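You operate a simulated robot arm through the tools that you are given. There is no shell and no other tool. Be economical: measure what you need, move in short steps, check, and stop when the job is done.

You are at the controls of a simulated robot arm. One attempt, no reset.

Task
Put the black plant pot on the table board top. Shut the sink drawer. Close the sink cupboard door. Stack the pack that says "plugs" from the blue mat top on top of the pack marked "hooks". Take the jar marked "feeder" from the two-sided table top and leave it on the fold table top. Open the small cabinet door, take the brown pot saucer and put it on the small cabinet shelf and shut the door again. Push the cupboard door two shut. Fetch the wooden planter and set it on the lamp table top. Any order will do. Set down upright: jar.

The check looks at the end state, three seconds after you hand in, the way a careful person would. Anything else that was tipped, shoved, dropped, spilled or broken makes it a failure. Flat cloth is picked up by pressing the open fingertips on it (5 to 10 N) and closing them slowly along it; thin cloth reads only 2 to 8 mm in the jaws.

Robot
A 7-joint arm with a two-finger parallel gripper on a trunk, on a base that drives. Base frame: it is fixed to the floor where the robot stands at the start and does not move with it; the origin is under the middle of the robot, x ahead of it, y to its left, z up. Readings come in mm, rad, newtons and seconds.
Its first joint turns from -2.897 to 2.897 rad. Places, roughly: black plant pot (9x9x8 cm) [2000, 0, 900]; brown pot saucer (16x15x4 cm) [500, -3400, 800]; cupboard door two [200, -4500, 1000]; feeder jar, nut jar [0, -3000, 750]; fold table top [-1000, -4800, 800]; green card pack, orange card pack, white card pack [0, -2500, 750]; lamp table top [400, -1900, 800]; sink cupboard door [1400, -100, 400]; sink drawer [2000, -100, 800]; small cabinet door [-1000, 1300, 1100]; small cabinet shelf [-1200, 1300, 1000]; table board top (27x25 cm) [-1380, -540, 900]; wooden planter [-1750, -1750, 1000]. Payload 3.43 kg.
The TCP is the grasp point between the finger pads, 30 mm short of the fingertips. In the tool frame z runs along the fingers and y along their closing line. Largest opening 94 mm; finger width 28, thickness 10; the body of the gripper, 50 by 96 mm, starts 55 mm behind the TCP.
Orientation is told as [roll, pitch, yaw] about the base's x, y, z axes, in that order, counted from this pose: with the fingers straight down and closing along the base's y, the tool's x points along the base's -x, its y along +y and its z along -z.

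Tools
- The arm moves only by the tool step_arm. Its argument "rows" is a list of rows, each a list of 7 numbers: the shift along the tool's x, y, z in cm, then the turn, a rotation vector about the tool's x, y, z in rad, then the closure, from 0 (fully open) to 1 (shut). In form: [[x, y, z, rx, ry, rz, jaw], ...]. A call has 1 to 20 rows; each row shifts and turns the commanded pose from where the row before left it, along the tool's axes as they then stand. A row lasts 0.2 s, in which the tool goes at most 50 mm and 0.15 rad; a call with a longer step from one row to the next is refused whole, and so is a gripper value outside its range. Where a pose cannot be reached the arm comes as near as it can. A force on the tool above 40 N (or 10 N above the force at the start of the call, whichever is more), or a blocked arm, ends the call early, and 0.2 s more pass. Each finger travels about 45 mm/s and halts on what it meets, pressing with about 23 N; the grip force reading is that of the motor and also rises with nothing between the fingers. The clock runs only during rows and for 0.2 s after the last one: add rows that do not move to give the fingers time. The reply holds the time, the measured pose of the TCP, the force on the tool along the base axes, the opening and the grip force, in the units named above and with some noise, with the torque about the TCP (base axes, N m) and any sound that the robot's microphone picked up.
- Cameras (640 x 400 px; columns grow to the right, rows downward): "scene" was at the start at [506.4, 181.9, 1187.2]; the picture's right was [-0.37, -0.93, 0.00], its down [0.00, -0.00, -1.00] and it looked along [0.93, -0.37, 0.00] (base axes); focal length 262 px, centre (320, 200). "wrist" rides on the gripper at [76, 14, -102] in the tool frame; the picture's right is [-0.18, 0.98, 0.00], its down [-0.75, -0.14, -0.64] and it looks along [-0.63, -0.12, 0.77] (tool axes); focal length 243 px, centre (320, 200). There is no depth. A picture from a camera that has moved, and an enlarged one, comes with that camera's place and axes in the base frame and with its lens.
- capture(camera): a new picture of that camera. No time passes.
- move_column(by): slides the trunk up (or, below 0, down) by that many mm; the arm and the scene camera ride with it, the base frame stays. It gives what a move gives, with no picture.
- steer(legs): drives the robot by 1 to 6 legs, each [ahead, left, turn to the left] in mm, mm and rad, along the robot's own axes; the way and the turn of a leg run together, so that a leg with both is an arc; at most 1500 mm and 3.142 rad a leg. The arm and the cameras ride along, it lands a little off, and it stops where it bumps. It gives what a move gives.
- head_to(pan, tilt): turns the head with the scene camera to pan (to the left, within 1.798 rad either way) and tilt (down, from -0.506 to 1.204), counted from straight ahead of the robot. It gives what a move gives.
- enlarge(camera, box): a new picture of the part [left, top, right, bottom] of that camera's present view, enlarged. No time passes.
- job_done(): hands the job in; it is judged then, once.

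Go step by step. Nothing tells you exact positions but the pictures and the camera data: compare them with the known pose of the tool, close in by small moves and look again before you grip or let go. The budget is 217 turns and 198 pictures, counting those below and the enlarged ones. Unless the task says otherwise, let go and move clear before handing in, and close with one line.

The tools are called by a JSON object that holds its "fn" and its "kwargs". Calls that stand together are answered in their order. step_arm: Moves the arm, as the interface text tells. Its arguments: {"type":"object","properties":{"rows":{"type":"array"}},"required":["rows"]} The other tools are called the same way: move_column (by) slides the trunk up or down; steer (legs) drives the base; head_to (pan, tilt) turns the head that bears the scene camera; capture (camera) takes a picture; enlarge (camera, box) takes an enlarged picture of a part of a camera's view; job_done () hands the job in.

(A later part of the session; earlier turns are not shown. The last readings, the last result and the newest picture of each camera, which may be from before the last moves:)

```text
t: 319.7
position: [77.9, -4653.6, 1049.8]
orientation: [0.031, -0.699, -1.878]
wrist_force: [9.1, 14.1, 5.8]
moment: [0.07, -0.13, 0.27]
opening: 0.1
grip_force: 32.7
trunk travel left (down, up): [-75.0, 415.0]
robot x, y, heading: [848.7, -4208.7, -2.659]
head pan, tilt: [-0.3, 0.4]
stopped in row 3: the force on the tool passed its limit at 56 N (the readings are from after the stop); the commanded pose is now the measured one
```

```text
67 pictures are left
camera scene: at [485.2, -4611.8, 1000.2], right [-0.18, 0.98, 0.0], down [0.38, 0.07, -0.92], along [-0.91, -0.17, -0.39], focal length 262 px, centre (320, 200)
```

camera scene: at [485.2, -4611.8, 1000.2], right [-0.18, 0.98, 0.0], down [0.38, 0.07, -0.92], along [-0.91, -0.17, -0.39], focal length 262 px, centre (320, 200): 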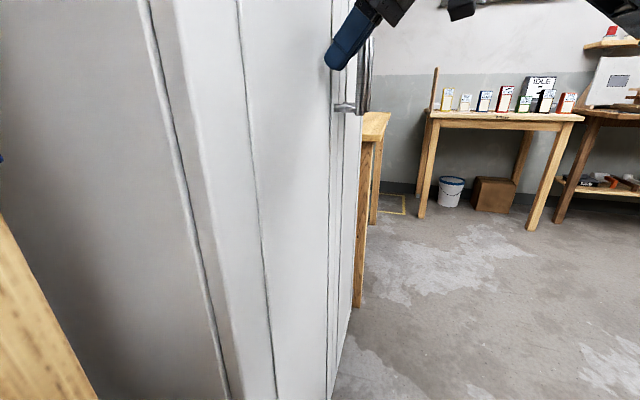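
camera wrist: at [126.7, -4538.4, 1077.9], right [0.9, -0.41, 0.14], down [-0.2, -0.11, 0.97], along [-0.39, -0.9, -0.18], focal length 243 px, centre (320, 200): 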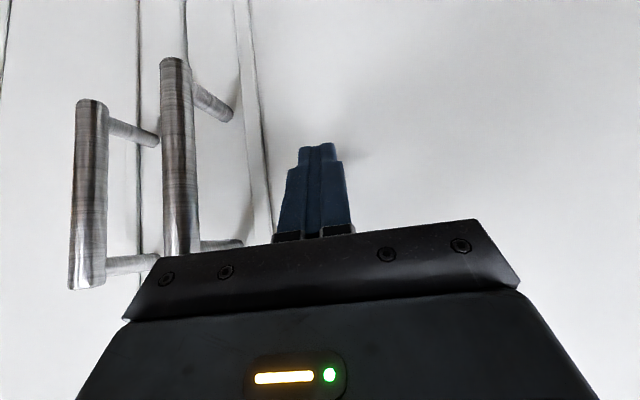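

The door met a hard stop and both doors look flush: it's shut. I'll pull back, then restore the tool to pointing down.

{"fn": "step_arm", "kwargs": {"rows": [[2, 0, -1.7, 0, 0, 0, 1], [2, 0, -1.7, 0, 0, 0, 1], [2, 0, -1.7, 0, 0, 0, 1], [0, 0, 0, 0.084, 0, 0.099, 1], [0, 0, 0, 0.084, 0, 0.099, 1], [0, 0, 0, 0.084, 0, 0.099, 1], [0, 0, 0, 0.084, 0, 0.099, 1], [0, 0, 0, 0.084, 0, 0.099, 1], [0, 0, 0, 0.084, 0, 0.099, 1]]}}

{"fn": "steer", "kwargs": {"legs": [[-200, 0, 0]]}}

{"fn": "step_arm", "kwargs": {"rows": [[0, 0, 0, 0, 0.14, 0, 1], [0, 0, 0, 0, 0.14, 0, 1], [0, 0, 0, 0, 0.14, 0, 1], [0, 0, 0, 0, 0.14, 0, 0.5], [0, 0, 0, 0, 0.14, 0, 0]]}}

{"fn": "move_column", "kwargs": {"by": 200}}

{"fn": "head_to", "kwargs": {"pan": -1.0, "tilt": 0.5}}

{"fn": "capture", "kwargs": {"camera": "scene"}}

```text
t: 321.7
position: [99.9, -4579.0, 1048.3]
orientation: [0.018, -0.685, -2.65]
wrist_force: [0.3, -0.9, -0.8]
moment: [0.0, 0.04, 0.0]
opening: 0.1
grip_force: 32.6
trunk travel left (down, up): [-75.0, 415.0]
robot x, y, heading: [851.5, -4207.6, -2.66]
head pan, tilt: [-0.3, 0.4]
```

```text
t: 323.3
position: [275.2, -4487.0, 1048.6]
orientation: [0.017, -0.684, -2.648]
wrist_force: [0.0, 0.1, -0.5]
moment: [0.02, 0.03, 0.0]
opening: 0.0
grip_force: 33.4
trunk travel left (down, up): [-75.0, 415.0]
robot x, y, heading: [1028.6, -4121.5, -2.663]
head pan, tilt: [-0.3, 0.4]
```

```text
t: 324.5
position: [274.5, -4487.1, 1049.4]
orientation: [0.015, 0.018, -2.636]
wrist_force: [0.2, -0.5, 0.2]
moment: [-0.01, -0.02, 0.0]
opening: 49.3
grip_force: 0.1
trunk travel left (down, up): [-75.0, 415.0]
robot x, y, heading: [1026.5, -4120.9, -2.66]
head pan, tilt: [-0.3, 0.4]
```

```text
t: 326.7
position: [274.3, -4488.6, 1249.7]
orientation: [0.013, 0.015, -2.638]
wrist_force: [0.5, -0.1, -0.2]
moment: [-0.01, 0.01, 0.01]
opening: 94.1
grip_force: 0.1
trunk travel left (down, up): [-275.0, 215.0]
robot x, y, heading: [1024.4, -4119.7, -2.661]
head pan, tilt: [-0.3, 0.4]
```

```text
t: 327.7
position: [273.8, -4486.7, 1248.7]
orientation: [0.015, 0.015, -2.638]
wrist_force: [0.3, 0.3, 0.2]
moment: [0.03, 0.0, -0.01]
opening: 93.9
grip_force: 0.0
trunk travel left (down, up): [-275.0, 215.0]
robot x, y, heading: [1024.6, -4116.2, -2.661]
head pan, tilt: [-1.0, 0.499]
```

```text
66 pictures are left
camera scene: at [672.4, -4458.7, 1190.6], right [0.5, 0.87, 0.0], down [0.42, -0.24, -0.88], along [-0.76, 0.43, -0.48], focal length 262 px, centre (320, 200)
```

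scene: 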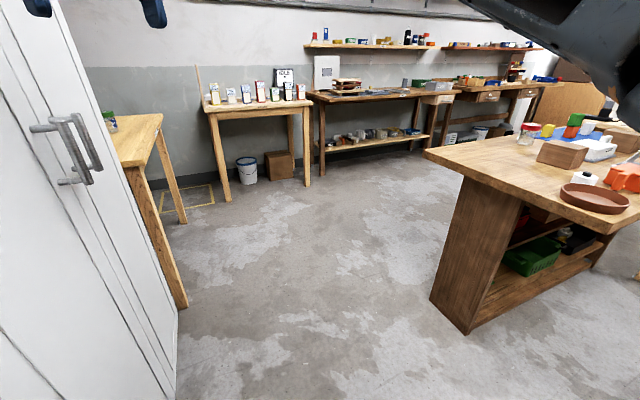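

Both cupboard doors are closed. Now the brown saucer at about (474,−3350) on the table's south-east end: I'll turn to face north and line up with it.

{"fn": "steer", "kwargs": {"legs": [[0, 0, -2.05], [-40, 600, 0]]}}

{"fn": "head_to", "kwargs": {"pan": -0.4, "tilt": 0.6}}

{"fn": "capture", "kwargs": {"camera": "scene"}}

```text
t: 336.1
position: [449.2, -3313.4, 1249.1]
orientation: [0.013, 0.016, 1.579]
wrist_force: [0.1, -0.3, -0.6]
moment: [-0.01, 0.01, 0.0]
opening: 94.2
grip_force: 0.0
trunk travel left (down, up): [-275.0, 215.0]
robot x, y, heading: [415.6, -4148.6, 1.552]
head pan, tilt: [-1.0, 0.499]
```

```text
t: 337.1
position: [449.4, -3313.0, 1249.2]
orientation: [0.014, 0.017, 1.577]
wrist_force: [0.0, 0.0, 0.4]
moment: [-0.01, -0.01, 0.02]
opening: 94.3
grip_force: 0.0
trunk travel left (down, up): [-275.0, 215.0]
robot x, y, heading: [411.1, -4147.6, 1.555]
head pan, tilt: [-0.4, 0.6]
```

```text
65 pictures are left
camera scene: at [244.5, -3642.5, 1181.5], right [0.91, -0.4, 0.0], down [-0.23, -0.52, -0.83], along [0.33, 0.75, -0.56], focal length 262 px, centre (320, 200)
```

scene: 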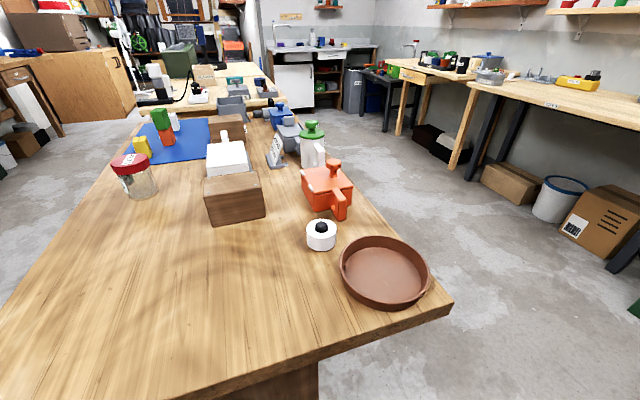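

The saucer is centred near (470,−3409). I'll grip its right (east) wall with the tool tilted 45°, so it will fit into the cabinet later. First I'll shift, tilt and lower, then look.

{"fn": "steer", "kwargs": {"legs": [[-110, -60, 0]]}}

{"fn": "step_arm", "kwargs": {"rows": [[0, -2, 0, 0, -0.15, 0, 0], [0, -2, 0, 0, -0.15, 0, 0], [0, 0, 0, 0, -0.15, 0, 0], [0, 0, 0, 0, -0.15, 0, 0], [0, 0, 0, 0, -0.15, 0, 0]]}}

{"fn": "move_column", "kwargs": {"by": -250}}

{"fn": "capture", "kwargs": {"camera": "wrist"}}

{"fn": "head_to", "kwargs": {"pan": -0.6, "tilt": 0.4}}

{"fn": "capture", "kwargs": {"camera": "scene"}}

```text
t: 338.4
position: [510.7, -3425.8, 1249.5]
orientation: [0.012, 0.016, 1.576]
wrist_force: [0.2, 0.2, 0.3]
moment: [0.0, 0.02, 0.01]
opening: 94.1
grip_force: 0.0
trunk travel left (down, up): [-275.0, 215.0]
robot x, y, heading: [472.7, -4266.4, 1.558]
head pan, tilt: [-0.4, 0.6]
```

```text
t: 339.6
position: [550.4, -3425.3, 1249.3]
orientation: [0.019, -0.736, 1.566]
wrist_force: [0.3, 0.4, 0.7]
moment: [0.0, -0.01, -0.01]
opening: 94.0
grip_force: 0.1
trunk travel left (down, up): [-275.0, 215.0]
robot x, y, heading: [472.1, -4259.2, 1.554]
head pan, tilt: [-0.4, 0.6]
```

```text
t: 342.1
position: [550.8, -3426.4, 998.0]
orientation: [0.019, -0.733, 1.566]
wrist_force: [0.4, 0.5, -1.1]
moment: [0.07, -0.01, 0.0]
opening: 94.0
grip_force: 0.0
trunk travel left (down, up): [-25.0, 465.0]
robot x, y, heading: [474.2, -4264.8, 1.556]
head pan, tilt: [-0.4, 0.6]
```

```text
64 pictures are left
camera wrist: at [537.9, -3551.3, 1022.2], right [-0.98, 0.13, 0.14], down [0.15, 0.13, 0.98], along [0.11, 0.98, -0.15], focal length 243 px, centre (320, 200)
```

wrist: 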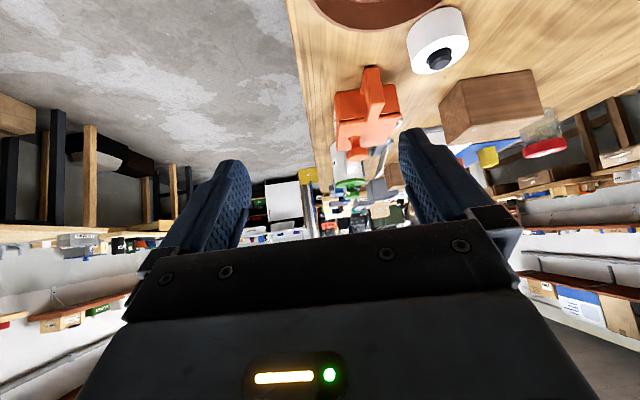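

```text
t: 342.9
position: [549.9, -3424.9, 998.5]
orientation: [0.019, -0.733, 1.563]
wrist_force: [0.3, 0.1, 0.2]
moment: [0.0, 0.03, -0.02]
opening: 94.0
grip_force: 0.0
trunk travel left (down, up): [-25.0, 465.0]
robot x, y, heading: [477.7, -4264.7, 1.549]
head pan, tilt: [-0.6, 0.4]
```

```text
63 pictures are left
camera scene: at [321.9, -3760.2, 949.7], right [0.82, -0.58, 0.0], down [-0.23, -0.32, -0.92], along [0.53, 0.75, -0.39], focal length 262 px, centre (320, 200)
```

scene: 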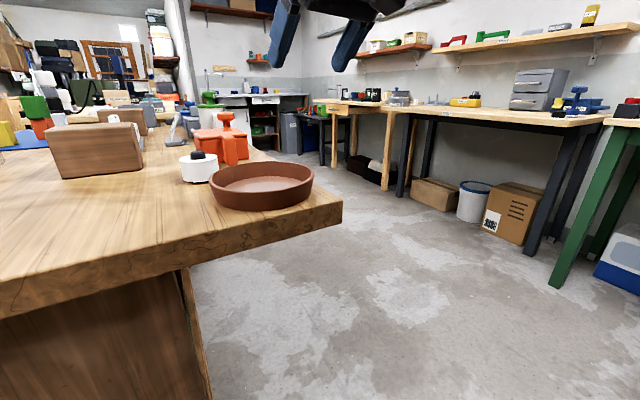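

The saucer's rim centre is near (459,−3420), rim z≈832, so its east wall is at x≈532. I'll shift over it, lower partway and check.

{"fn": "step_arm", "kwargs": {"rows": [[1.3, 1.8, 1.5, 0, 0, 0, 0], [2.3, 0, 2.6, 0, 0, 0, 0], [2.3, 0, 2.6, 0, 0, 0, 0], [1.4, 0, 1.5, 0, 0, 0, 0]]}}

{"fn": "enlarge", "kwargs": {"camera": "scene", "box": [170, 80, 370, 240]}}

{"fn": "capture", "kwargs": {"camera": "wrist"}}

```text
t: 343.9
position: [531.2, -3427.2, 888.9]
orientation: [0.015, -0.735, 1.564]
wrist_force: [0.1, 0.1, 0.3]
moment: [0.04, 0.01, 0.01]
opening: 93.8
grip_force: 0.0
trunk travel left (down, up): [-25.0, 465.0]
robot x, y, heading: [475.0, -4262.0, 1.554]
head pan, tilt: [-0.6, 0.4]
```

```text
2.50 times, centred on (270, 160) of scene
camera zoom: at [321.9, -3760.3, 949.8], right [0.81, -0.58, 0.0], down [-0.23, -0.32, -0.92], along [0.53, 0.75, -0.39], focal length 656 px, centre (445, 300)
```

zoom: 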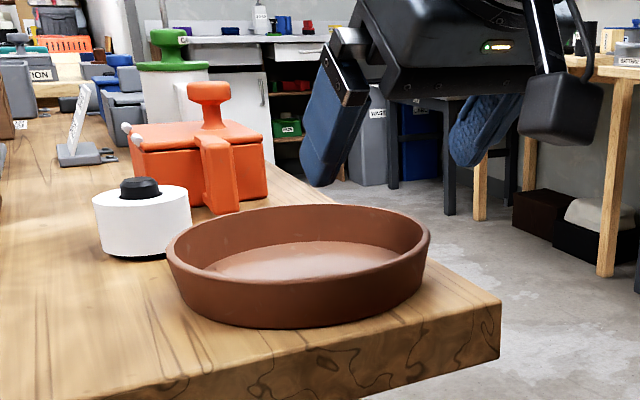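

```text
61 pictures are left
camera wrist: at [519.1, -3552.4, 911.7], right [-0.98, 0.13, 0.14], down [0.15, 0.13, 0.98], along [0.11, 0.98, -0.15], focal length 243 px, centre (320, 200)
```

wrist: 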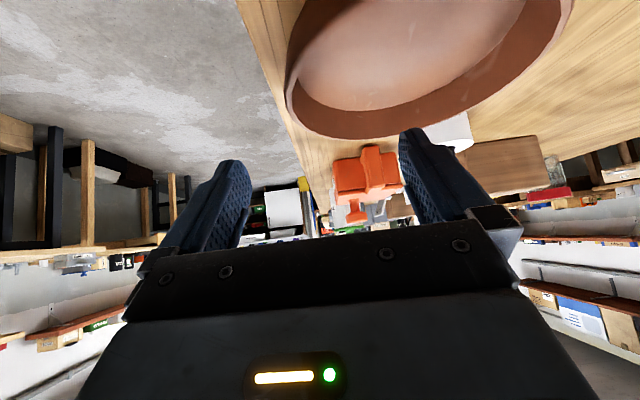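

The rim's east extreme is about 12 mm further right than I assumed. I'll correct and lower the fingers around the wall.

{"fn": "step_arm", "kwargs": {"rows": [[0, -0.9, 0, 0, 0, 0, 0], [1.6, 0, 1.8, 0, 0, 0, 0], [1.3, 0, 1.4, 0, 0, 0, 0]]}}

{"fn": "enlarge", "kwargs": {"camera": "scene", "box": [190, 100, 370, 230]}}

{"fn": "capture", "kwargs": {"camera": "wrist"}}

```text
t: 344.7
position: [540.1, -3424.7, 845.0]
orientation: [0.021, -0.732, 1.563]
wrist_force: [0.5, 1.4, 0.4]
moment: [0.02, 0.03, -0.03]
opening: 94.0
grip_force: 0.0
trunk travel left (down, up): [-25.0, 465.0]
robot x, y, heading: [474.1, -4259.3, 1.552]
head pan, tilt: [-0.6, 0.4]
```

```text
3.08 times, centred on (280, 165) of scene
camera zoom: at [321.9, -3760.3, 949.8], right [0.81, -0.58, 0.0], down [-0.23, -0.32, -0.92], along [0.53, 0.75, -0.39], focal length 808 px, centre (443, 308)
```

zoom: 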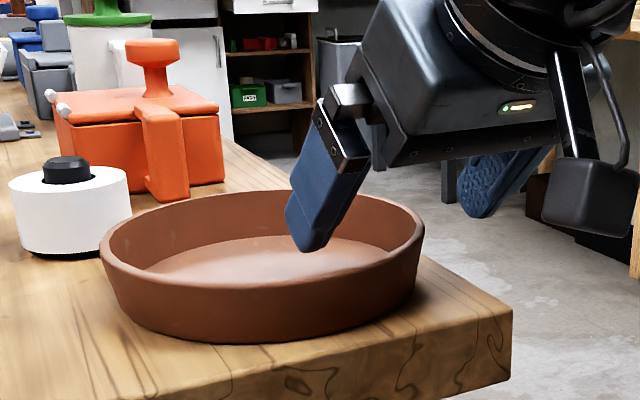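

```text
59 pictures are left
camera wrist: at [526.6, -3551.8, 869.3], right [-0.98, 0.13, 0.14], down [0.15, 0.13, 0.98], along [0.11, 0.98, -0.15], focal length 243 px, centre (320, 200)
```

wrist: 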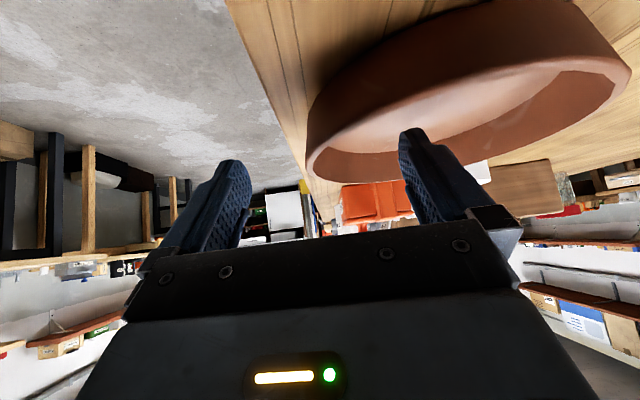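

{"fn": "step_arm", "kwargs": {"rows": [[0.3, -0.3, 0.35, 0, 0, 0, 0], [0.2, 0, 0.22, 0, 0, 0, 0]]}}

{"fn": "step_arm", "kwargs": {"rows": [[0, 0, 0, 0, 0, 0, 0.4], [0, 0, 0, 0, 0, 0, 0.7], [0, 0, 0, 0, 0, 0, 0.9], [0, 0, 0, 0, 0, 0, 1], [0, 0, 0, 0, 0, 0, 1], [0, 0, 0, 0, 0, 0, 1]]}}

{"fn": "enlarge", "kwargs": {"camera": "scene", "box": [190, 100, 370, 230]}}

```text
t: 345.3
position: [540.7, -3425.4, 837.9]
orientation: [0.018, -0.735, 1.565]
wrist_force: [0.0, -0.1, -0.2]
moment: [0.02, -0.07, 0.01]
opening: 93.9
grip_force: 0.0
trunk travel left (down, up): [-25.0, 465.0]
robot x, y, heading: [479.1, -4260.6, 1.552]
head pan, tilt: [-0.6, 0.4]
```

```text
t: 346.7
position: [541.8, -3425.1, 837.5]
orientation: [0.019, -0.735, 1.564]
wrist_force: [-0.2, 1.8, 3.4]
moment: [-0.15, 0.18, -0.06]
opening: 11.5
grip_force: 22.8
trunk travel left (down, up): [-25.0, 465.0]
robot x, y, heading: [472.4, -4257.5, 1.552]
head pan, tilt: [-0.6, 0.4]
```

```text
3.08 times, centred on (280, 165) of scene
camera zoom: at [321.9, -3760.3, 949.8], right [0.81, -0.58, 0.0], down [-0.23, -0.32, -0.92], along [0.53, 0.75, -0.39], focal length 808 px, centre (443, 308)
```

zoom: 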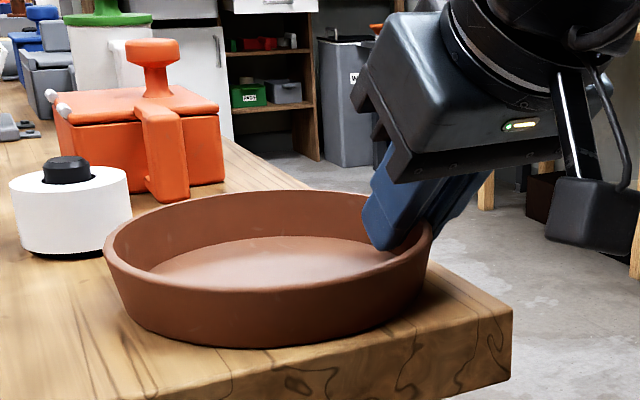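

Gripped on the wall (11.5 mm). I'll lift straight up and check that it stays level.

{"fn": "step_arm", "kwargs": {"rows": [[-0.67, 0, -0.74, 0, 0, 0, 1], [-1.3, 0, -1.5, 0, 0, 0, 1], [-2, 0, -2.2, 0, 0, 0, 1], [-2, 0, -2.2, 0, 0, 0, 1]]}}

{"fn": "move_column", "kwargs": {"by": 180}}

{"fn": "capture", "kwargs": {"camera": "scene"}}

```text
t: 347.7
position: [543.3, -3425.8, 927.6]
orientation: [0.021, -0.732, 1.564]
wrist_force: [-0.6, -0.2, -1.9]
moment: [-0.01, -0.09, -0.01]
opening: 10.3
grip_force: 23.0
trunk travel left (down, up): [-25.0, 465.0]
robot x, y, heading: [476.7, -4264.8, 1.554]
head pan, tilt: [-0.6, 0.4]
```

```text
t: 349.7
position: [542.2, -3426.0, 1106.3]
orientation: [0.019, -0.735, 1.564]
wrist_force: [-0.3, -0.1, -0.6]
moment: [0.0, -0.08, 0.01]
opening: 9.8
grip_force: 22.7
trunk travel left (down, up): [-205.0, 285.0]
robot x, y, heading: [475.1, -4259.6, 1.555]
head pan, tilt: [-0.6, 0.4]
```

```text
57 pictures are left
camera scene: at [321.9, -3760.2, 1129.7], right [0.81, -0.58, 0.0], down [-0.23, -0.32, -0.92], along [0.53, 0.75, -0.39], focal length 262 px, centre (320, 200)
```

scene: 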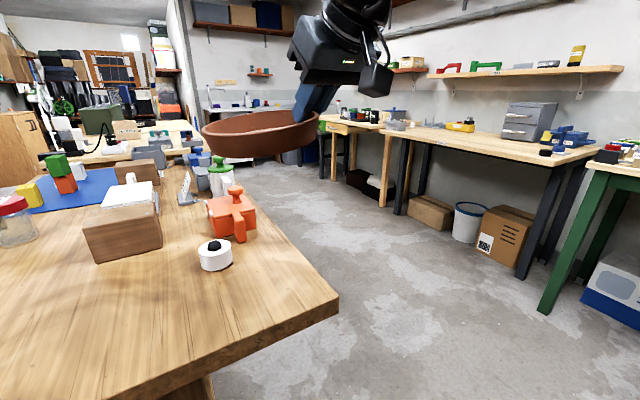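

The saucer is held nearly level. Now the long drive to the small cabinet: west along the corridor, then north up the aisle.

{"fn": "steer", "kwargs": {"legs": [[200, 0, 0.016], [0, 1180, 0], [1500, 0, 0], [1500, 0, 0]]}}

{"fn": "head_to", "kwargs": {"pan": 0.0, "tilt": 0.35}}

{"fn": "capture", "kwargs": {"camera": "scene"}}

```text
t: 370.9
position: [-557.6, -194.6, 1107.9]
orientation: [0.02, -0.733, 1.56]
wrist_force: [0.1, 0.8, -1.0]
moment: [0.0, -0.06, 0.02]
opening: 8.3
grip_force: 23.0
trunk travel left (down, up): [-205.0, 285.0]
robot x, y, heading: [-629.0, -1035.4, 1.549]
head pan, tilt: [-0.6, 0.4]
```

```text
t: 371.9
position: [-557.8, -195.1, 1106.9]
orientation: [0.018, -0.735, 1.561]
wrist_force: [-0.1, 0.0, -1.6]
moment: [0.01, -0.06, 0.0]
opening: 8.0
grip_force: 23.0
trunk travel left (down, up): [-205.0, 285.0]
robot x, y, heading: [-631.2, -1031.2, 1.551]
head pan, tilt: [0.0, 0.351]
```

```text
56 pictures are left
camera scene: at [-831.4, -511.1, 1134.3], right [1.0, -0.02, 0.0], down [-0.01, -0.34, -0.94], along [0.02, 0.94, -0.34], focal length 262 px, centre (320, 200)
```

scene: 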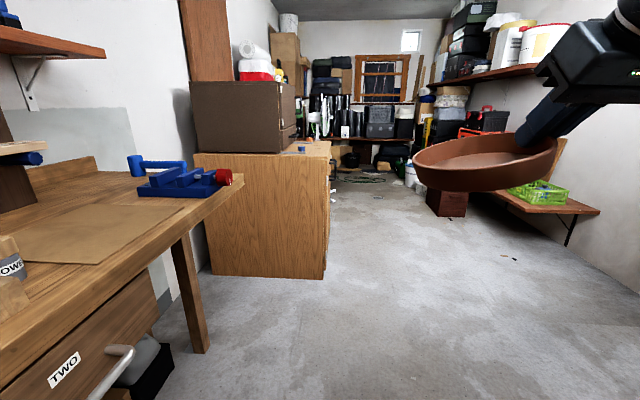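

The jaw opening has crept from 11.5 to 8 mm, so the saucer may be slipping. I'll zoom in on the grip.

{"fn": "enlarge", "kwargs": {"camera": "scene", "box": [400, 40, 640, 220]}}

{"fn": "capture", "kwargs": {"camera": "wrist"}}

```text
2.22 times, centred on (520, 130) of scene
camera zoom: at [-831.4, -511.1, 1134.3], right [1.0, -0.02, 0.0], down [-0.01, -0.34, -0.94], along [0.02, 0.94, -0.34], focal length 583 px, centre (-124, 356)
```

zoom: 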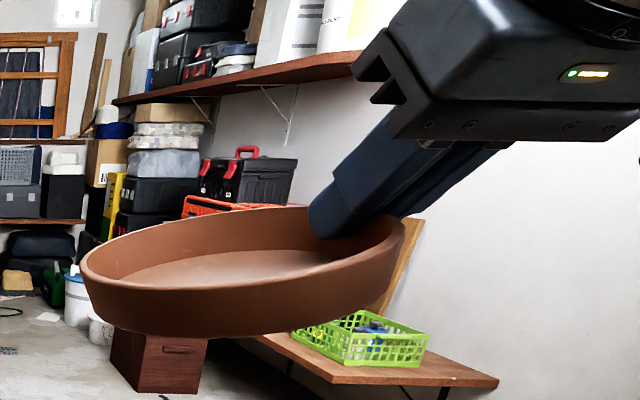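

```text
54 pictures are left
camera wrist: at [-570.7, -320.1, 1130.9], right [-0.98, 0.14, 0.14], down [0.15, 0.13, 0.98], along [0.11, 0.98, -0.15], focal length 243 px, centre (320, 200)
```

wrist: 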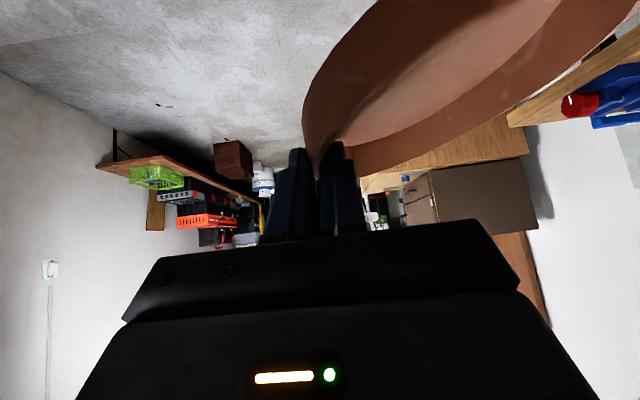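

It sags but still holds. Since I need the hand free to open the cabinet anyway, I'll set the saucer down temporarily on the empty sheet at the workbench's right end, about (−1270,10).

{"fn": "steer", "kwargs": {"legs": [[1055, -215, 0], [0, 0, 1.59]]}}

{"fn": "head_to", "kwargs": {"pan": -0.5, "tilt": 0.5}}

{"fn": "capture", "kwargs": {"camera": "scene"}}

```text
t: 381.4
position: [-1226.6, 48.0, 1107.0]
orientation: [0.019, -0.732, -3.099]
wrist_force: [0.5, 0.9, -1.3]
moment: [0.06, 0.02, 0.01]
opening: 4.4
grip_force: 22.5
trunk travel left (down, up): [-205.0, 285.0]
robot x, y, heading: [-385.6, 20.5, -3.112]
head pan, tilt: [0.0, 0.351]
```

```text
t: 382.3
position: [-1227.9, 47.1, 1107.4]
orientation: [0.018, -0.731, -3.1]
wrist_force: [-0.2, -0.2, -0.4]
moment: [0.02, 0.0, 0.0]
opening: 4.5
grip_force: 23.3
trunk travel left (down, up): [-205.0, 285.0]
robot x, y, heading: [-387.7, 22.7, -3.115]
head pan, tilt: [-0.499, 0.499]
```

```text
53 pictures are left
camera scene: at [-883.4, -166.1, 1120.6], right [0.45, 0.89, 0.0], down [0.43, -0.22, -0.88], along [-0.78, 0.4, -0.48], focal length 262 px, centre (320, 200)
```

scene: 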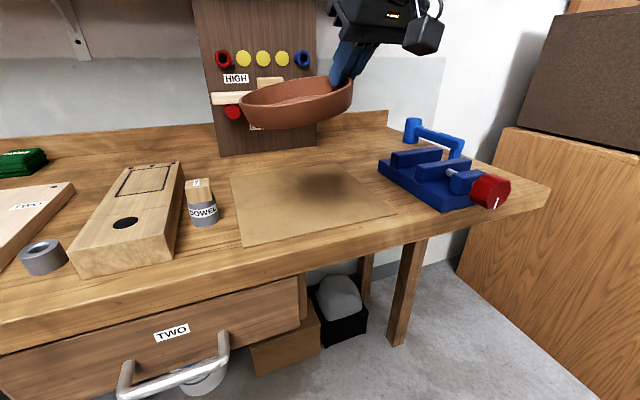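

It's slipping, but it's right above the sheet. I'll lower it smoothly now.

{"fn": "move_column", "kwargs": {"by": -130}}

{"fn": "capture", "kwargs": {"camera": "scene"}}

```text
t: 383.9
position: [-1226.7, 46.8, 977.3]
orientation: [0.019, -0.735, -3.098]
wrist_force: [0.3, 0.1, -1.2]
moment: [0.04, -0.05, -0.01]
opening: 4.4
grip_force: 23.0
trunk travel left (down, up): [-75.0, 415.0]
robot x, y, heading: [-391.4, 21.7, -3.113]
head pan, tilt: [-0.499, 0.499]
```

```text
52 pictures are left
camera scene: at [-883.4, -166.0, 990.7], right [0.45, 0.89, 0.0], down [0.43, -0.22, -0.88], along [-0.78, 0.4, -0.48], focal length 262 px, centre (320, 200)
```

scene: 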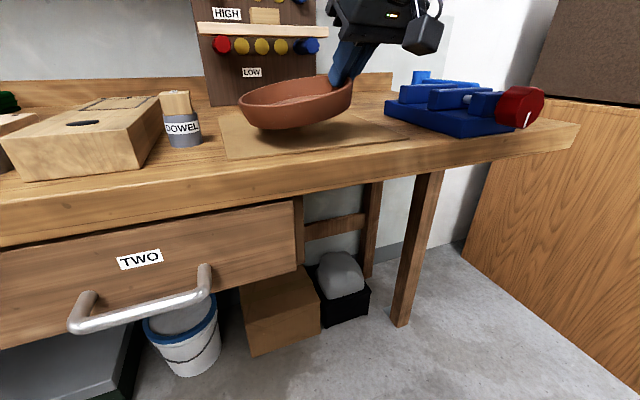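

{"fn": "step_arm", "kwargs": {"rows": [[0.67, 0, 0.74, 0, 0, 0, 1], [0.67, 0, 0.74, 0, 0, 0, 1]]}}

{"fn": "enlarge", "kwargs": {"camera": "scene", "box": [210, 50, 430, 190]}}

```text
t: 384.5
position: [-1226.7, 46.1, 955.8]
orientation: [0.018, -0.732, -3.101]
wrist_force: [0.7, -0.9, -1.0]
moment: [0.07, 0.0, 0.03]
opening: 4.3
grip_force: 23.0
trunk travel left (down, up): [-75.0, 415.0]
robot x, y, heading: [-390.1, 23.2, -3.106]
head pan, tilt: [-0.499, 0.499]
```

```text
2.86 times, centred on (320, 120) of scene
camera zoom: at [-883.3, -166.0, 990.7], right [0.45, 0.89, 0.0], down [0.43, -0.22, -0.88], along [-0.78, 0.4, -0.48], focal length 750 px, centre (320, 429)
```

zoom: 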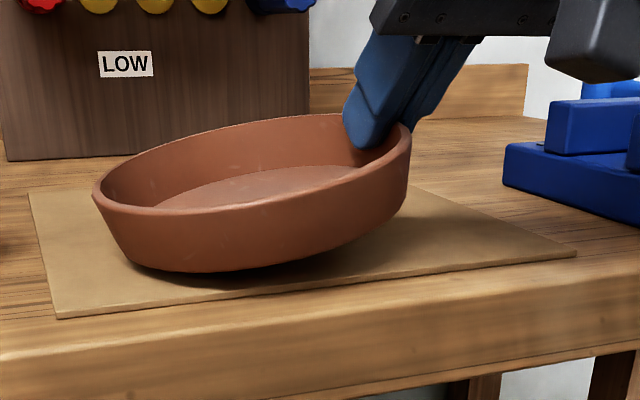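

The low side is nearly touching. I'll keep lowering gently.

{"fn": "step_arm", "kwargs": {"rows": [[0.5, 0, 0.55, 0, 0, 0, 1], [0.5, 0, 0.55, 0, 0, 0, 1], [0.5, 0, 0.55, 0, 0, 0, 1]]}}

{"fn": "enlarge", "kwargs": {"camera": "scene", "box": [210, 50, 430, 190]}}

```text
t: 385.3
position: [-1226.0, 46.4, 935.8]
orientation: [0.018, -0.735, -3.1]
wrist_force: [-1.8, 1.0, 4.3]
moment: [-0.46, 0.05, -0.13]
opening: 6.1
grip_force: 23.3
trunk travel left (down, up): [-75.0, 415.0]
robot x, y, heading: [-383.9, 24.2, -3.109]
head pan, tilt: [-0.499, 0.499]
```

```text
2.86 times, centred on (320, 120) of scene
camera zoom: at [-883.3, -166.0, 990.7], right [0.45, 0.89, 0.0], down [0.43, -0.22, -0.88], along [-0.78, 0.4, -0.48], focal length 750 px, centre (320, 429)
```

zoom: 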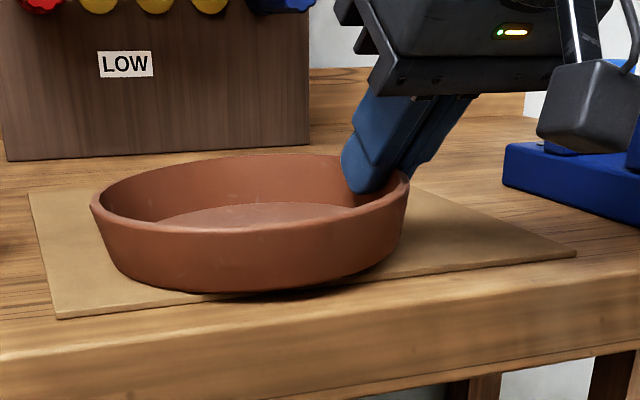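

{"fn": "step_arm", "kwargs": {"rows": [[0.4, 0, 0.44, 0, 0, 0, 1], [0.3, 0, 0.33, 0, 0, 0, 1], [0, 0, 0, 0, 0, 0, 0.7], [0, 0, 0, 0, 0, 0, 0.4], [0, 0, 0, 0, 0, 0, 0.4]]}}

{"fn": "enlarge", "kwargs": {"camera": "scene", "box": [210, 50, 430, 190]}}

```text
t: 386.5
position: [-1226.5, 45.4, 925.0]
orientation: [0.02, -0.734, -3.099]
wrist_force: [0.5, 0.7, 1.7]
moment: [0.01, 0.02, 0.02]
opening: 56.3
grip_force: 0.1
trunk travel left (down, up): [-75.0, 415.0]
robot x, y, heading: [-385.4, 23.5, -3.112]
head pan, tilt: [-0.499, 0.499]
```

```text
2.86 times, centred on (320, 120) of scene
camera zoom: at [-883.3, -166.0, 990.6], right [0.45, 0.89, 0.0], down [0.43, -0.22, -0.88], along [-0.78, 0.4, -0.48], focal length 750 px, centre (320, 429)
```

zoom: 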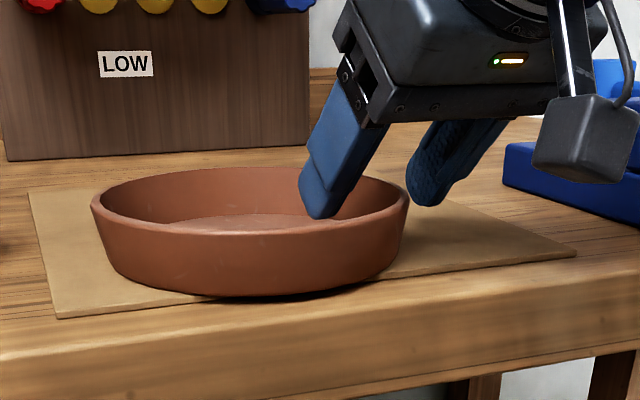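

The saucer rests on the sheet. I'll rise, then go look at the small cabinet.

{"fn": "step_arm", "kwargs": {"rows": [[-2, 0, -2.2, 0, 0, 0, 0.4], [-2.7, 0, -3, 0, 0, 0, 0.4], [-2.7, 0, -3, 0, 0, 0, 0.4]]}}

{"fn": "move_column", "kwargs": {"by": 200}}

{"fn": "steer", "kwargs": {"legs": [[-130, 0, -0.03], [0, -1000, 0]]}}

{"fn": "head_to", "kwargs": {"pan": -0.3, "tilt": 0.3}}

{"fn": "capture", "kwargs": {"camera": "scene"}}

```text
t: 387.3
position: [-1228.7, 43.3, 1029.3]
orientation: [0.042, -0.726, -3.108]
wrist_force: [-0.3, 0.0, 0.3]
moment: [0.01, 0.0, -0.02]
opening: 56.5
grip_force: 0.1
trunk travel left (down, up): [-75.0, 415.0]
robot x, y, heading: [-384.9, 21.5, -3.108]
head pan, tilt: [-0.499, 0.499]
```

```text
t: 389.5
position: [-1228.6, 42.7, 1229.9]
orientation: [0.04, -0.729, -3.102]
wrist_force: [1.2, -0.3, -0.7]
moment: [-0.01, 0.01, -0.03]
opening: 56.5
grip_force: 0.1
trunk travel left (down, up): [-275.0, 215.0]
robot x, y, heading: [-386.1, 20.7, -3.108]
head pan, tilt: [-0.499, 0.499]
```

```text
t: 395.1
position: [-1094.0, 1011.0, 1231.1]
orientation: [0.05, -0.733, -3.122]
wrist_force: [-6.2, -20.3, -2.5]
moment: [0.3, 0.02, -0.48]
opening: 45.5
grip_force: 0.1
trunk travel left (down, up): [-275.0, 215.0]
robot x, y, heading: [-256.1, 971.6, 3.138]
head pan, tilt: [-0.499, 0.499]
stopped in leg 2: the force on the tool passed its limit at 50 N (the readings are from after the stop); the commanded pose is now the measured one
```

```text
t: 395.8
position: [-1093.7, 1012.4, 1231.6]
orientation: [0.046, -0.733, -3.126]
wrist_force: [-6.8, -26.2, -2.0]
moment: [0.41, -0.02, -0.71]
opening: 41.6
grip_force: 0.0
trunk travel left (down, up): [-275.0, 215.0]
robot x, y, heading: [-255.8, 969.9, 3.134]
head pan, tilt: [-0.3, 0.3]
```

```text
48 pictures are left
camera scene: at [-767.2, 784.7, 1208.7], right [0.3, 0.95, 0.0], down [0.28, -0.09, -0.96], along [-0.91, 0.29, -0.3], focal length 262 px, centre (320, 200)
```

scene: 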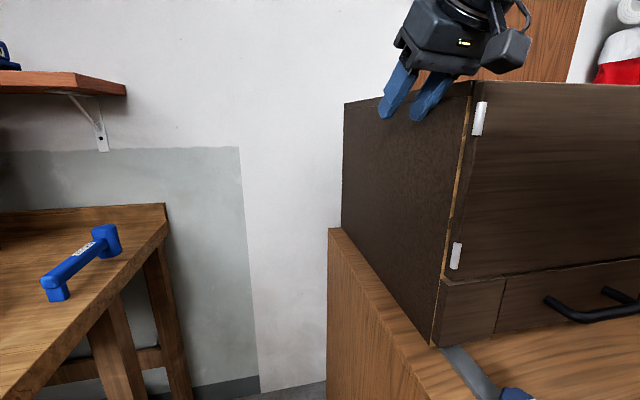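

I touched the cabinet's left side with a finger. I'll back off at once, then raise the arm. The hinges are on the left edge, so the handle is at the right.

{"fn": "steer", "kwargs": {"legs": [[0, 80, 0]]}}

{"fn": "step_arm", "kwargs": {"rows": [[0, 0, 0, 0, 0, 0, 1], [0, 0, 0, 0, 0, 0, 1], [5, 0, 0, 0, 0, 0, 1], [5, 0, 0, 0, 0, 0, 1], [3, 0, 0, 0, 0, 0, 1]]}}

{"fn": "move_column", "kwargs": {"by": 150}}

{"fn": "steer", "kwargs": {"legs": [[-150, 0, 0], [0, -450, 0]]}}

{"fn": "head_to", "kwargs": {"pan": -0.1, "tilt": 0.3}}

{"fn": "capture", "kwargs": {"camera": "scene"}}

```text
t: 396.9
position: [-1093.5, 935.8, 1231.5]
orientation: [0.047, -0.731, -3.129]
wrist_force: [0.6, 0.3, 0.2]
moment: [-0.02, 0.02, 0.02]
opening: 56.7
grip_force: 0.0
trunk travel left (down, up): [-275.0, 215.0]
robot x, y, heading: [-253.9, 890.3, 3.138]
head pan, tilt: [-0.3, 0.3]
```

```text
t: 398.1
position: [-998.0, 920.8, 1140.5]
orientation: [0.054, -0.73, -3.103]
wrist_force: [0.9, 0.4, -0.4]
moment: [-0.01, 0.0, 0.0]
opening: 0.0
grip_force: 22.9
trunk travel left (down, up): [-275.0, 215.0]
robot x, y, heading: [-258.5, 890.0, 3.14]
head pan, tilt: [-0.3, 0.3]
```

```text
t: 399.9
position: [-998.8, 922.2, 1290.1]
orientation: [0.06, -0.727, -3.108]
wrist_force: [0.3, 0.0, 0.6]
moment: [0.01, -0.01, -0.04]
opening: 0.0
grip_force: 23.2
trunk travel left (down, up): [-425.0, 65.0]
robot x, y, heading: [-254.0, 887.7, 3.134]
head pan, tilt: [-0.3, 0.3]
```

```text
t: 403.5
position: [-846.8, 1376.5, 1291.5]
orientation: [0.065, -0.73, -3.126]
wrist_force: [-0.5, 0.6, 0.2]
moment: [-0.02, 0.0, 0.02]
opening: 0.0
grip_force: 23.1
trunk travel left (down, up): [-425.0, 65.0]
robot x, y, heading: [-107.4, 1334.1, 3.134]
head pan, tilt: [-0.3, 0.3]
```

```text
t: 404.2
position: [-846.5, 1375.7, 1289.6]
orientation: [0.068, -0.728, -3.126]
wrist_force: [0.4, -0.1, 0.0]
moment: [0.01, 0.0, -0.02]
opening: 0.0
grip_force: 22.9
trunk travel left (down, up): [-425.0, 65.0]
robot x, y, heading: [-105.4, 1339.2, 3.132]
head pan, tilt: [-0.099, 0.3]
```

```text
47 pictures are left
camera scene: at [-621.7, 1137.8, 1359.0], right [0.11, 0.99, 0.0], down [0.29, -0.03, -0.96], along [-0.95, 0.11, -0.3], focal length 262 px, centre (320, 200)
```

scene: 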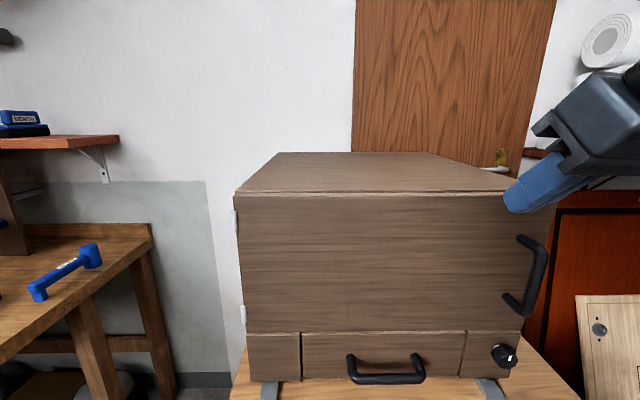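

The cabinet is clear now: door hinged at left (y≈1062), vertical handle at about (−965,1520), z 1026–1172. I'll back off and bring the tool horizontal at handle height.

{"fn": "steer", "kwargs": {"legs": [[-420, 0, 0.008]]}}

{"fn": "move_column", "kwargs": {"by": -100}}

{"fn": "step_arm", "kwargs": {"rows": [[-2.35, -1.53, 3.45, 0, 0, 0, 1], [-2.35, -1.53, 3.45, 0, 0, 0, 1], [-2.35, -1.53, 3.45, 0, 0, 0, 1], [-2.35, -1.53, 3.45, 0, 0, 0, 1], [-2.35, -1.53, 3.45, 0, 0, 0, 1], [-2.35, -1.53, 3.45, 0, 0, 0, 1], [-2.35, -1.53, 3.45, 0, 0, 0, 1], [-2.35, -1.53, 3.45, 0, 0, 0, 1], [-2.35, -1.53, 3.45, 0, 0, 0, 1], [0, 0, 0, 0, -0.14, 0, 0.5], [0, 0, 0, 0, -0.14, 0, 0], [0, 0, 0, 0, -0.14, 0, 0], [0, 0, 0, 0, -0.14, 0, 0], [0, 0, 0, 0, -0.14, 0, 0], [0, 0, 0, 0, -0.12, 0, 0]]}}

{"fn": "capture", "kwargs": {"camera": "scene"}}

```text
t: 406.9
position: [-423.9, 1358.9, 1289.1]
orientation: [0.066, -0.728, -3.1]
wrist_force: [0.0, -0.4, -0.6]
moment: [-0.03, 0.01, 0.05]
opening: 0.0
grip_force: 23.4
trunk travel left (down, up): [-425.0, 65.0]
robot x, y, heading: [320.9, 1339.8, -3.126]
head pan, tilt: [-0.099, 0.3]
```

```text
t: 408.2
position: [-422.7, 1359.0, 1189.6]
orientation: [0.069, -0.728, -3.099]
wrist_force: [-1.1, -0.3, 0.5]
moment: [0.01, 0.02, -0.03]
opening: 0.0
grip_force: 22.6
trunk travel left (down, up): [-325.0, 165.0]
robot x, y, heading: [317.9, 1340.1, -3.125]
head pan, tilt: [-0.099, 0.3]
```

```text
t: 411.4
position: [-797.5, 1462.5, 1094.2]
orientation: [1.184, -1.518, 2.043]
wrist_force: [0.5, 0.4, 1.1]
moment: [0.01, -0.04, 0.05]
opening: 93.8
grip_force: 0.1
trunk travel left (down, up): [-325.0, 165.0]
robot x, y, heading: [316.7, 1338.5, -3.124]
head pan, tilt: [-0.099, 0.3]
```

```text
46 pictures are left
camera scene: at [-191.4, 1126.2, 1259.4], right [0.08, 1.0, 0.0], down [0.29, -0.03, -0.96], along [-0.95, 0.08, -0.3], focal length 262 px, centre (320, 200)
```

scene: 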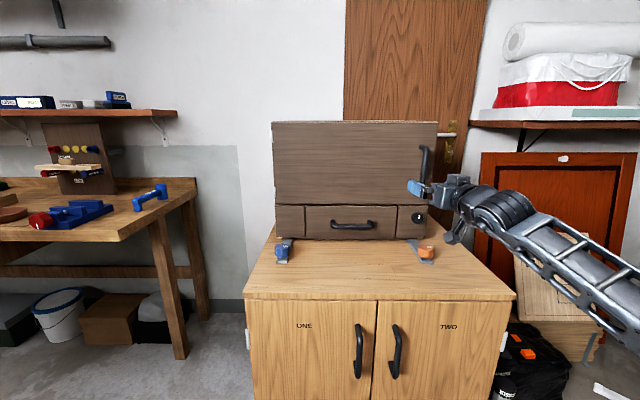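

The handle bar is at about (−946,1507), z≈1124. I'll align sideways and drive in so that the open fingers straddle the bar.

{"fn": "step_arm", "kwargs": {"rows": [[-0.8, -2.5, 0, 0, 0, 0.0, 0], [-0.8, -2.2, 0, 0, 0, 0, 0]]}}

{"fn": "steer", "kwargs": {"legs": [[100, 0, 0]]}}

{"fn": "capture", "kwargs": {"camera": "wrist"}}

{"fn": "enlarge", "kwargs": {"camera": "scene", "box": [360, 80, 580, 240]}}

```text
t: 412.0
position: [-801.4, 1507.4, 1105.6]
orientation: [1.173, -1.516, 2.059]
wrist_force: [0.2, -1.1, -0.7]
moment: [-0.01, 0.01, -0.04]
opening: 93.9
grip_force: 0.2
trunk travel left (down, up): [-325.0, 165.0]
robot x, y, heading: [317.4, 1338.4, -3.126]
head pan, tilt: [-0.099, 0.3]
```

```text
t: 413.1
position: [-902.5, 1506.5, 1106.0]
orientation: [1.172, -1.516, 2.058]
wrist_force: [0.7, -0.7, 0.2]
moment: [0.03, 0.0, 0.04]
opening: 94.1
grip_force: 0.0
trunk travel left (down, up): [-325.0, 165.0]
robot x, y, heading: [216.0, 1337.5, -3.125]
head pan, tilt: [-0.099, 0.3]
```

```text
45 pictures are left
camera wrist: at [-795.0, 1497.0, 1031.0], right [0.08, -0.97, 0.23], down [0.61, 0.23, 0.76], along [-0.79, 0.08, 0.61], focal length 243 px, centre (320, 200)
```

wrist: 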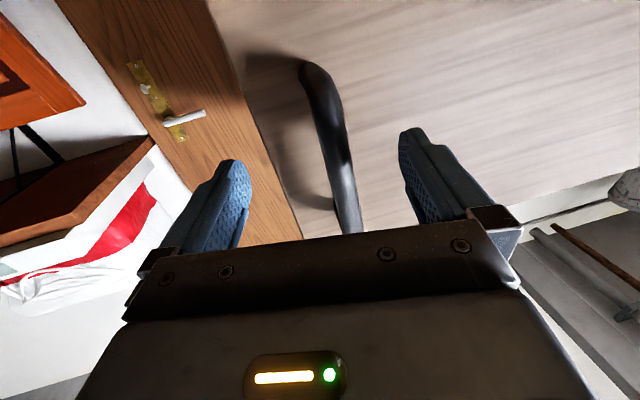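

```text
2.50 times, centred on (470, 160) of scene
camera zoom: at [-292.0, 1124.0, 1259.0], right [0.08, 1.0, 0.0], down [0.29, -0.02, -0.96], along [-0.95, 0.08, -0.3], focal length 656 px, centre (-55, 300)
```

zoom: 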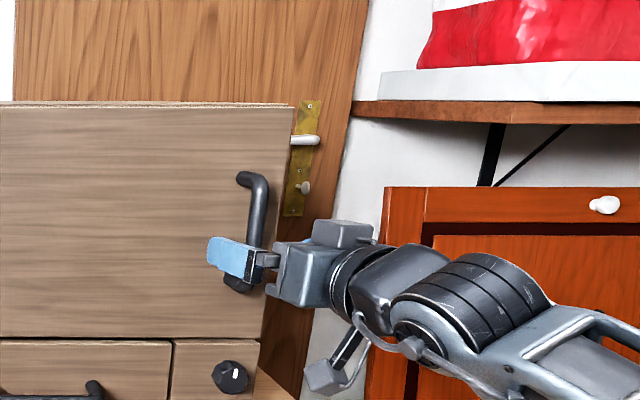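

The bar is between the fingers. I'll raise 2.5 cm to mid-handle, advance 45 mm and close.

{"fn": "step_arm", "kwargs": {"rows": [[-2.5, 0.5, 0, 0, 0, 0, 0]]}}

{"fn": "steer", "kwargs": {"legs": [[42, 0, 0]]}}

{"fn": "step_arm", "kwargs": {"rows": [[0, 0, 0, 0, 0, 0, 0.4], [0, 0, 0, 0, 0, 0, 0.7], [0, 0, 0, 0, 0, 0, 1], [0, 0, 0, 0, 0, 0, 1], [0, 0, 0, 0, 0, 0, 1], [0, 0, 0, 0, 0, 0, 1]]}}

{"fn": "capture", "kwargs": {"camera": "wrist"}}

```text
t: 413.5
position: [-901.7, 1501.9, 1129.6]
orientation: [1.166, -1.515, 2.064]
wrist_force: [0.0, -0.4, -0.9]
moment: [-0.03, 0.01, -0.01]
opening: 94.0
grip_force: 0.1
trunk travel left (down, up): [-325.0, 165.0]
robot x, y, heading: [220.6, 1336.4, -3.124]
head pan, tilt: [-0.099, 0.3]
```

```text
t: 414.4
position: [-943.2, 1501.7, 1130.6]
orientation: [1.171, -1.517, 2.055]
wrist_force: [-0.1, 0.0, 0.3]
moment: [-0.02, -0.01, 0.02]
opening: 94.2
grip_force: 0.1
trunk travel left (down, up): [-325.0, 165.0]
robot x, y, heading: [174.2, 1337.6, -3.123]
head pan, tilt: [-0.099, 0.3]
```

```text
t: 415.8
position: [-942.1, 1507.9, 1131.0]
orientation: [1.163, -1.515, 2.061]
wrist_force: [9.8, 30.7, -1.9]
moment: [0.83, 0.1, -0.39]
opening: 79.2
grip_force: 22.6
trunk travel left (down, up): [-325.0, 165.0]
robot x, y, heading: [177.8, 1336.9, -3.125]
head pan, tilt: [-0.099, 0.3]
```

```text
43 pictures are left
camera wrist: at [-836.0, 1497.0, 1055.5], right [0.07, -0.97, 0.23], down [0.61, 0.23, 0.76], along [-0.79, 0.09, 0.61], focal length 243 px, centre (320, 200)
```

wrist: 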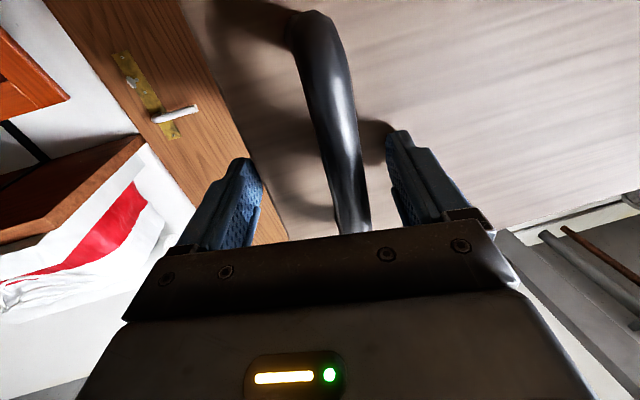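

The outer finger is catching the cabinet's edge: I'm about 18 mm too deep and 15 mm too far right. I'll open, back off, correct and close again.

{"fn": "step_arm", "kwargs": {"rows": [[0, 0, 0, 0, 0, 0, 0], [0, 0, 0, 0, 0, 0, 0], [0, 0, -2, 0, 0, 0, 0], [0, 1.6, 0, 0, 0, 0, 0]]}}

{"fn": "capture", "kwargs": {"camera": "wrist"}}

{"fn": "step_arm", "kwargs": {"rows": [[0, 0, 0, 0, 0, 0, 0.4], [0, 0, 0, 0, 0, 0, 0.7], [0, 0, 0, 0, 0, 0, 1], [0, 0, 0, 0, 0, 0, 1], [0, 0, 0, 0, 0, 0, 1]]}}

```text
t: 416.8
position: [-920.8, 1497.8, 1131.2]
orientation: [1.151, -1.517, 2.066]
wrist_force: [3.6, 36.0, 1.4]
moment: [0.66, 0.06, -1.31]
opening: 94.2
grip_force: 0.2
trunk travel left (down, up): [-325.0, 165.0]
robot x, y, heading: [177.4, 1337.8, -3.128]
head pan, tilt: [-0.099, 0.3]
```

```text
42 pictures are left
camera wrist: at [-814.8, 1486.8, 1056.3], right [0.07, -0.97, 0.23], down [0.61, 0.22, 0.76], along [-0.79, 0.09, 0.61], focal length 243 px, centre (320, 200)
```

wrist: 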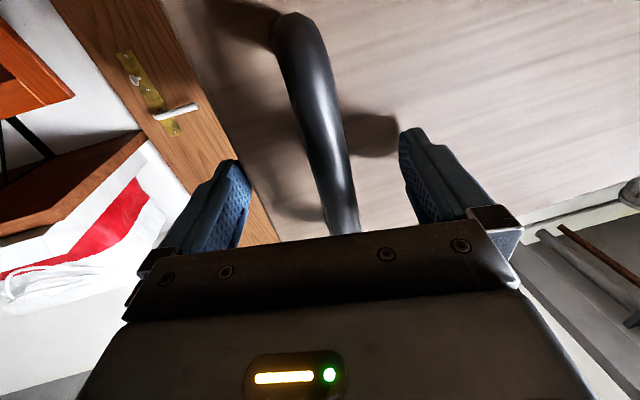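

```text
t: 417.8
position: [-919.2, 1506.6, 1130.4]
orientation: [1.128, -1.514, 2.071]
wrist_force: [6.1, 26.2, -0.2]
moment: [0.72, 0.27, -0.1]
opening: 72.3
grip_force: 22.8
trunk travel left (down, up): [-325.0, 165.0]
robot x, y, heading: [178.5, 1339.1, -3.128]
head pan, tilt: [-0.099, 0.3]
stopped in row 4: the force on the tool passed its limit at 46 N (the readings are from after the stop); the commanded pose is now the measured one
```

There's still a sideways force I don't understand. I'll look at the contact closely from the scene camera.

{"fn": "enlarge", "kwargs": {"camera": "scene", "box": [380, 100, 520, 220]}}

{"fn": "capture", "kwargs": {"camera": "wrist"}}

```text
3.33 times, centred on (450, 160) of scene
camera zoom: at [-333.2, 1125.4, 1259.1], right [0.08, 1.0, 0.0], down [0.29, -0.03, -0.96], along [-0.95, 0.08, -0.3], focal length 875 px, centre (-113, 333)
```

zoom: 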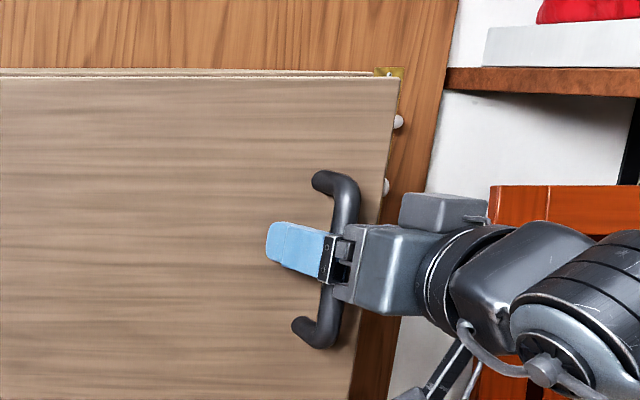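

```text
40 pictures are left
camera wrist: at [-813.9, 1495.4, 1056.0], right [0.05, -0.97, 0.23], down [0.61, 0.22, 0.76], along [-0.79, 0.1, 0.61], focal length 243 px, centre (320, 200)
```

wrist: 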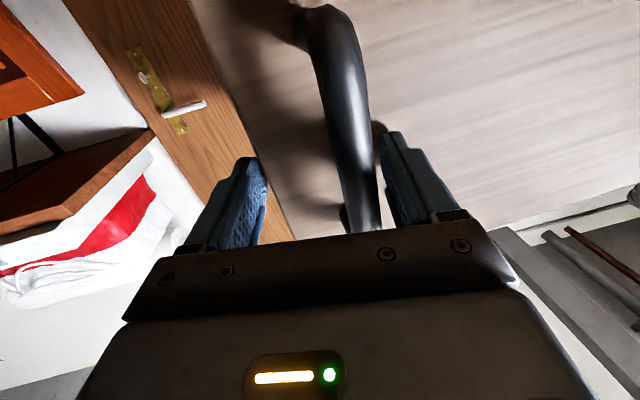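

Now it's clear: the bar is at about (−895,1483) and the door face near x=−940, so I was too deep. I'll open, retreat 2.6 cm, shift 2.3 cm left and close.

{"fn": "step_arm", "kwargs": {"rows": [[0, 0, 0, 0, 0, 0, 0], [0, 0, -1.3, 0, 0, 0, 0], [0, 0, -1.5, 0, 0, 0, 0], [0, 1.2, 0, 0, 0, 0, 0], [0, 1.1, 0, 0, 0, 0, 0]]}}

{"fn": "step_arm", "kwargs": {"rows": [[0, 0, 0, 0, 0, 0, 0.4], [0, 0, 0, 0, 0, 0, 0.7], [0, 0, 0, 0, 0, 0, 1], [0, 0, 0, 0, 0, 0, 1], [0, 0, 0, 0, 0, 0, 1]]}}

{"fn": "capture", "kwargs": {"camera": "wrist"}}

```text
t: 419.0
position: [-889.9, 1491.8, 1132.0]
orientation: [1.083, -1.516, 2.104]
wrist_force: [0.5, 3.0, -1.9]
moment: [0.01, -0.02, -0.15]
opening: 94.2
grip_force: 0.1
trunk travel left (down, up): [-325.0, 165.0]
robot x, y, heading: [178.6, 1336.8, -3.127]
head pan, tilt: [-0.099, 0.3]
stopped in row 5: the force on the tool passed its limit at 42 N (the readings are from after the stop); the commanded pose is now the measured one
```

```text
t: 420.0
position: [-889.7, 1505.2, 1131.2]
orientation: [0.995, -1.518, 2.173]
wrist_force: [1.5, 12.8, -2.9]
moment: [0.77, -0.3, -1.36]
opening: 64.5
grip_force: 22.8
trunk travel left (down, up): [-325.0, 165.0]
robot x, y, heading: [179.9, 1340.3, -3.13]
head pan, tilt: [-0.099, 0.3]
stopped in row 4: the force on the tool passed its limit at 42 N (the readings are from after the stop); the commanded pose is now the measured one
```

```text
39 pictures are left
camera wrist: at [-783.8, 1490.2, 1057.5], right [0.02, -0.97, 0.23], down [0.61, 0.19, 0.77], along [-0.79, 0.13, 0.6], focal length 243 px, centre (320, 200)
```

wrist: 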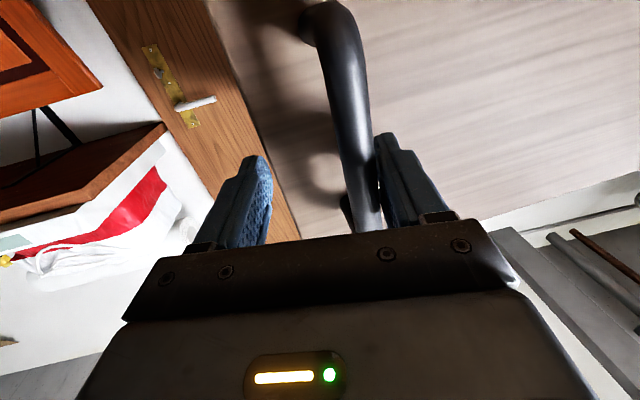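

The reading is confusing, so I'll withdraw fully to a contact-free state, align sideways there, then re-approach.

{"fn": "step_arm", "kwargs": {"rows": [[0, 0, 0, 0, 0, 0, 0], [0, 0, 0, 0, 0, 0, 0]]}}

{"fn": "steer", "kwargs": {"legs": [[-80, 0, 0]]}}

{"fn": "capture", "kwargs": {"camera": "wrist"}}

```text
t: 420.6
position: [-890.2, 1498.4, 1132.7]
orientation: [1.048, -1.515, 2.131]
wrist_force: [0.0, 0.1, -0.3]
moment: [0.0, -0.03, 0.02]
opening: 94.2
grip_force: 0.0
trunk travel left (down, up): [-325.0, 165.0]
robot x, y, heading: [178.7, 1339.3, -3.129]
head pan, tilt: [-0.099, 0.3]
```

```text
t: 421.6
position: [-809.6, 1500.9, 1132.8]
orientation: [1.042, -1.516, 2.137]
wrist_force: [0.1, 0.4, -0.1]
moment: [-0.01, 0.03, 0.01]
opening: 94.1
grip_force: 0.1
trunk travel left (down, up): [-325.0, 165.0]
robot x, y, heading: [259.2, 1340.7, -3.127]
head pan, tilt: [-0.099, 0.3]
```

```text
38 pictures are left
camera wrist: at [-703.0, 1486.5, 1057.7], right [0.03, -0.97, 0.23], down [0.61, 0.2, 0.76], along [-0.79, 0.12, 0.6], focal length 243 px, centre (320, 200)
```

wrist: 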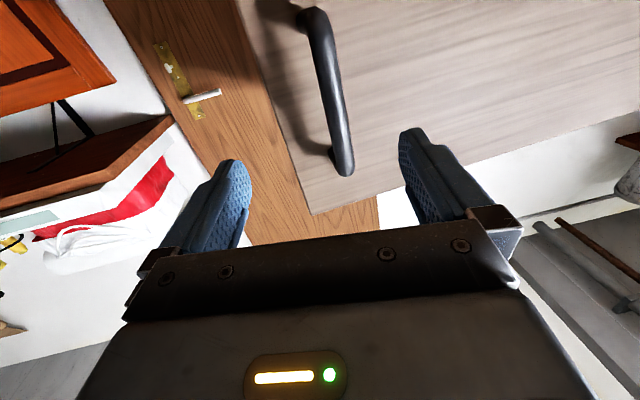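

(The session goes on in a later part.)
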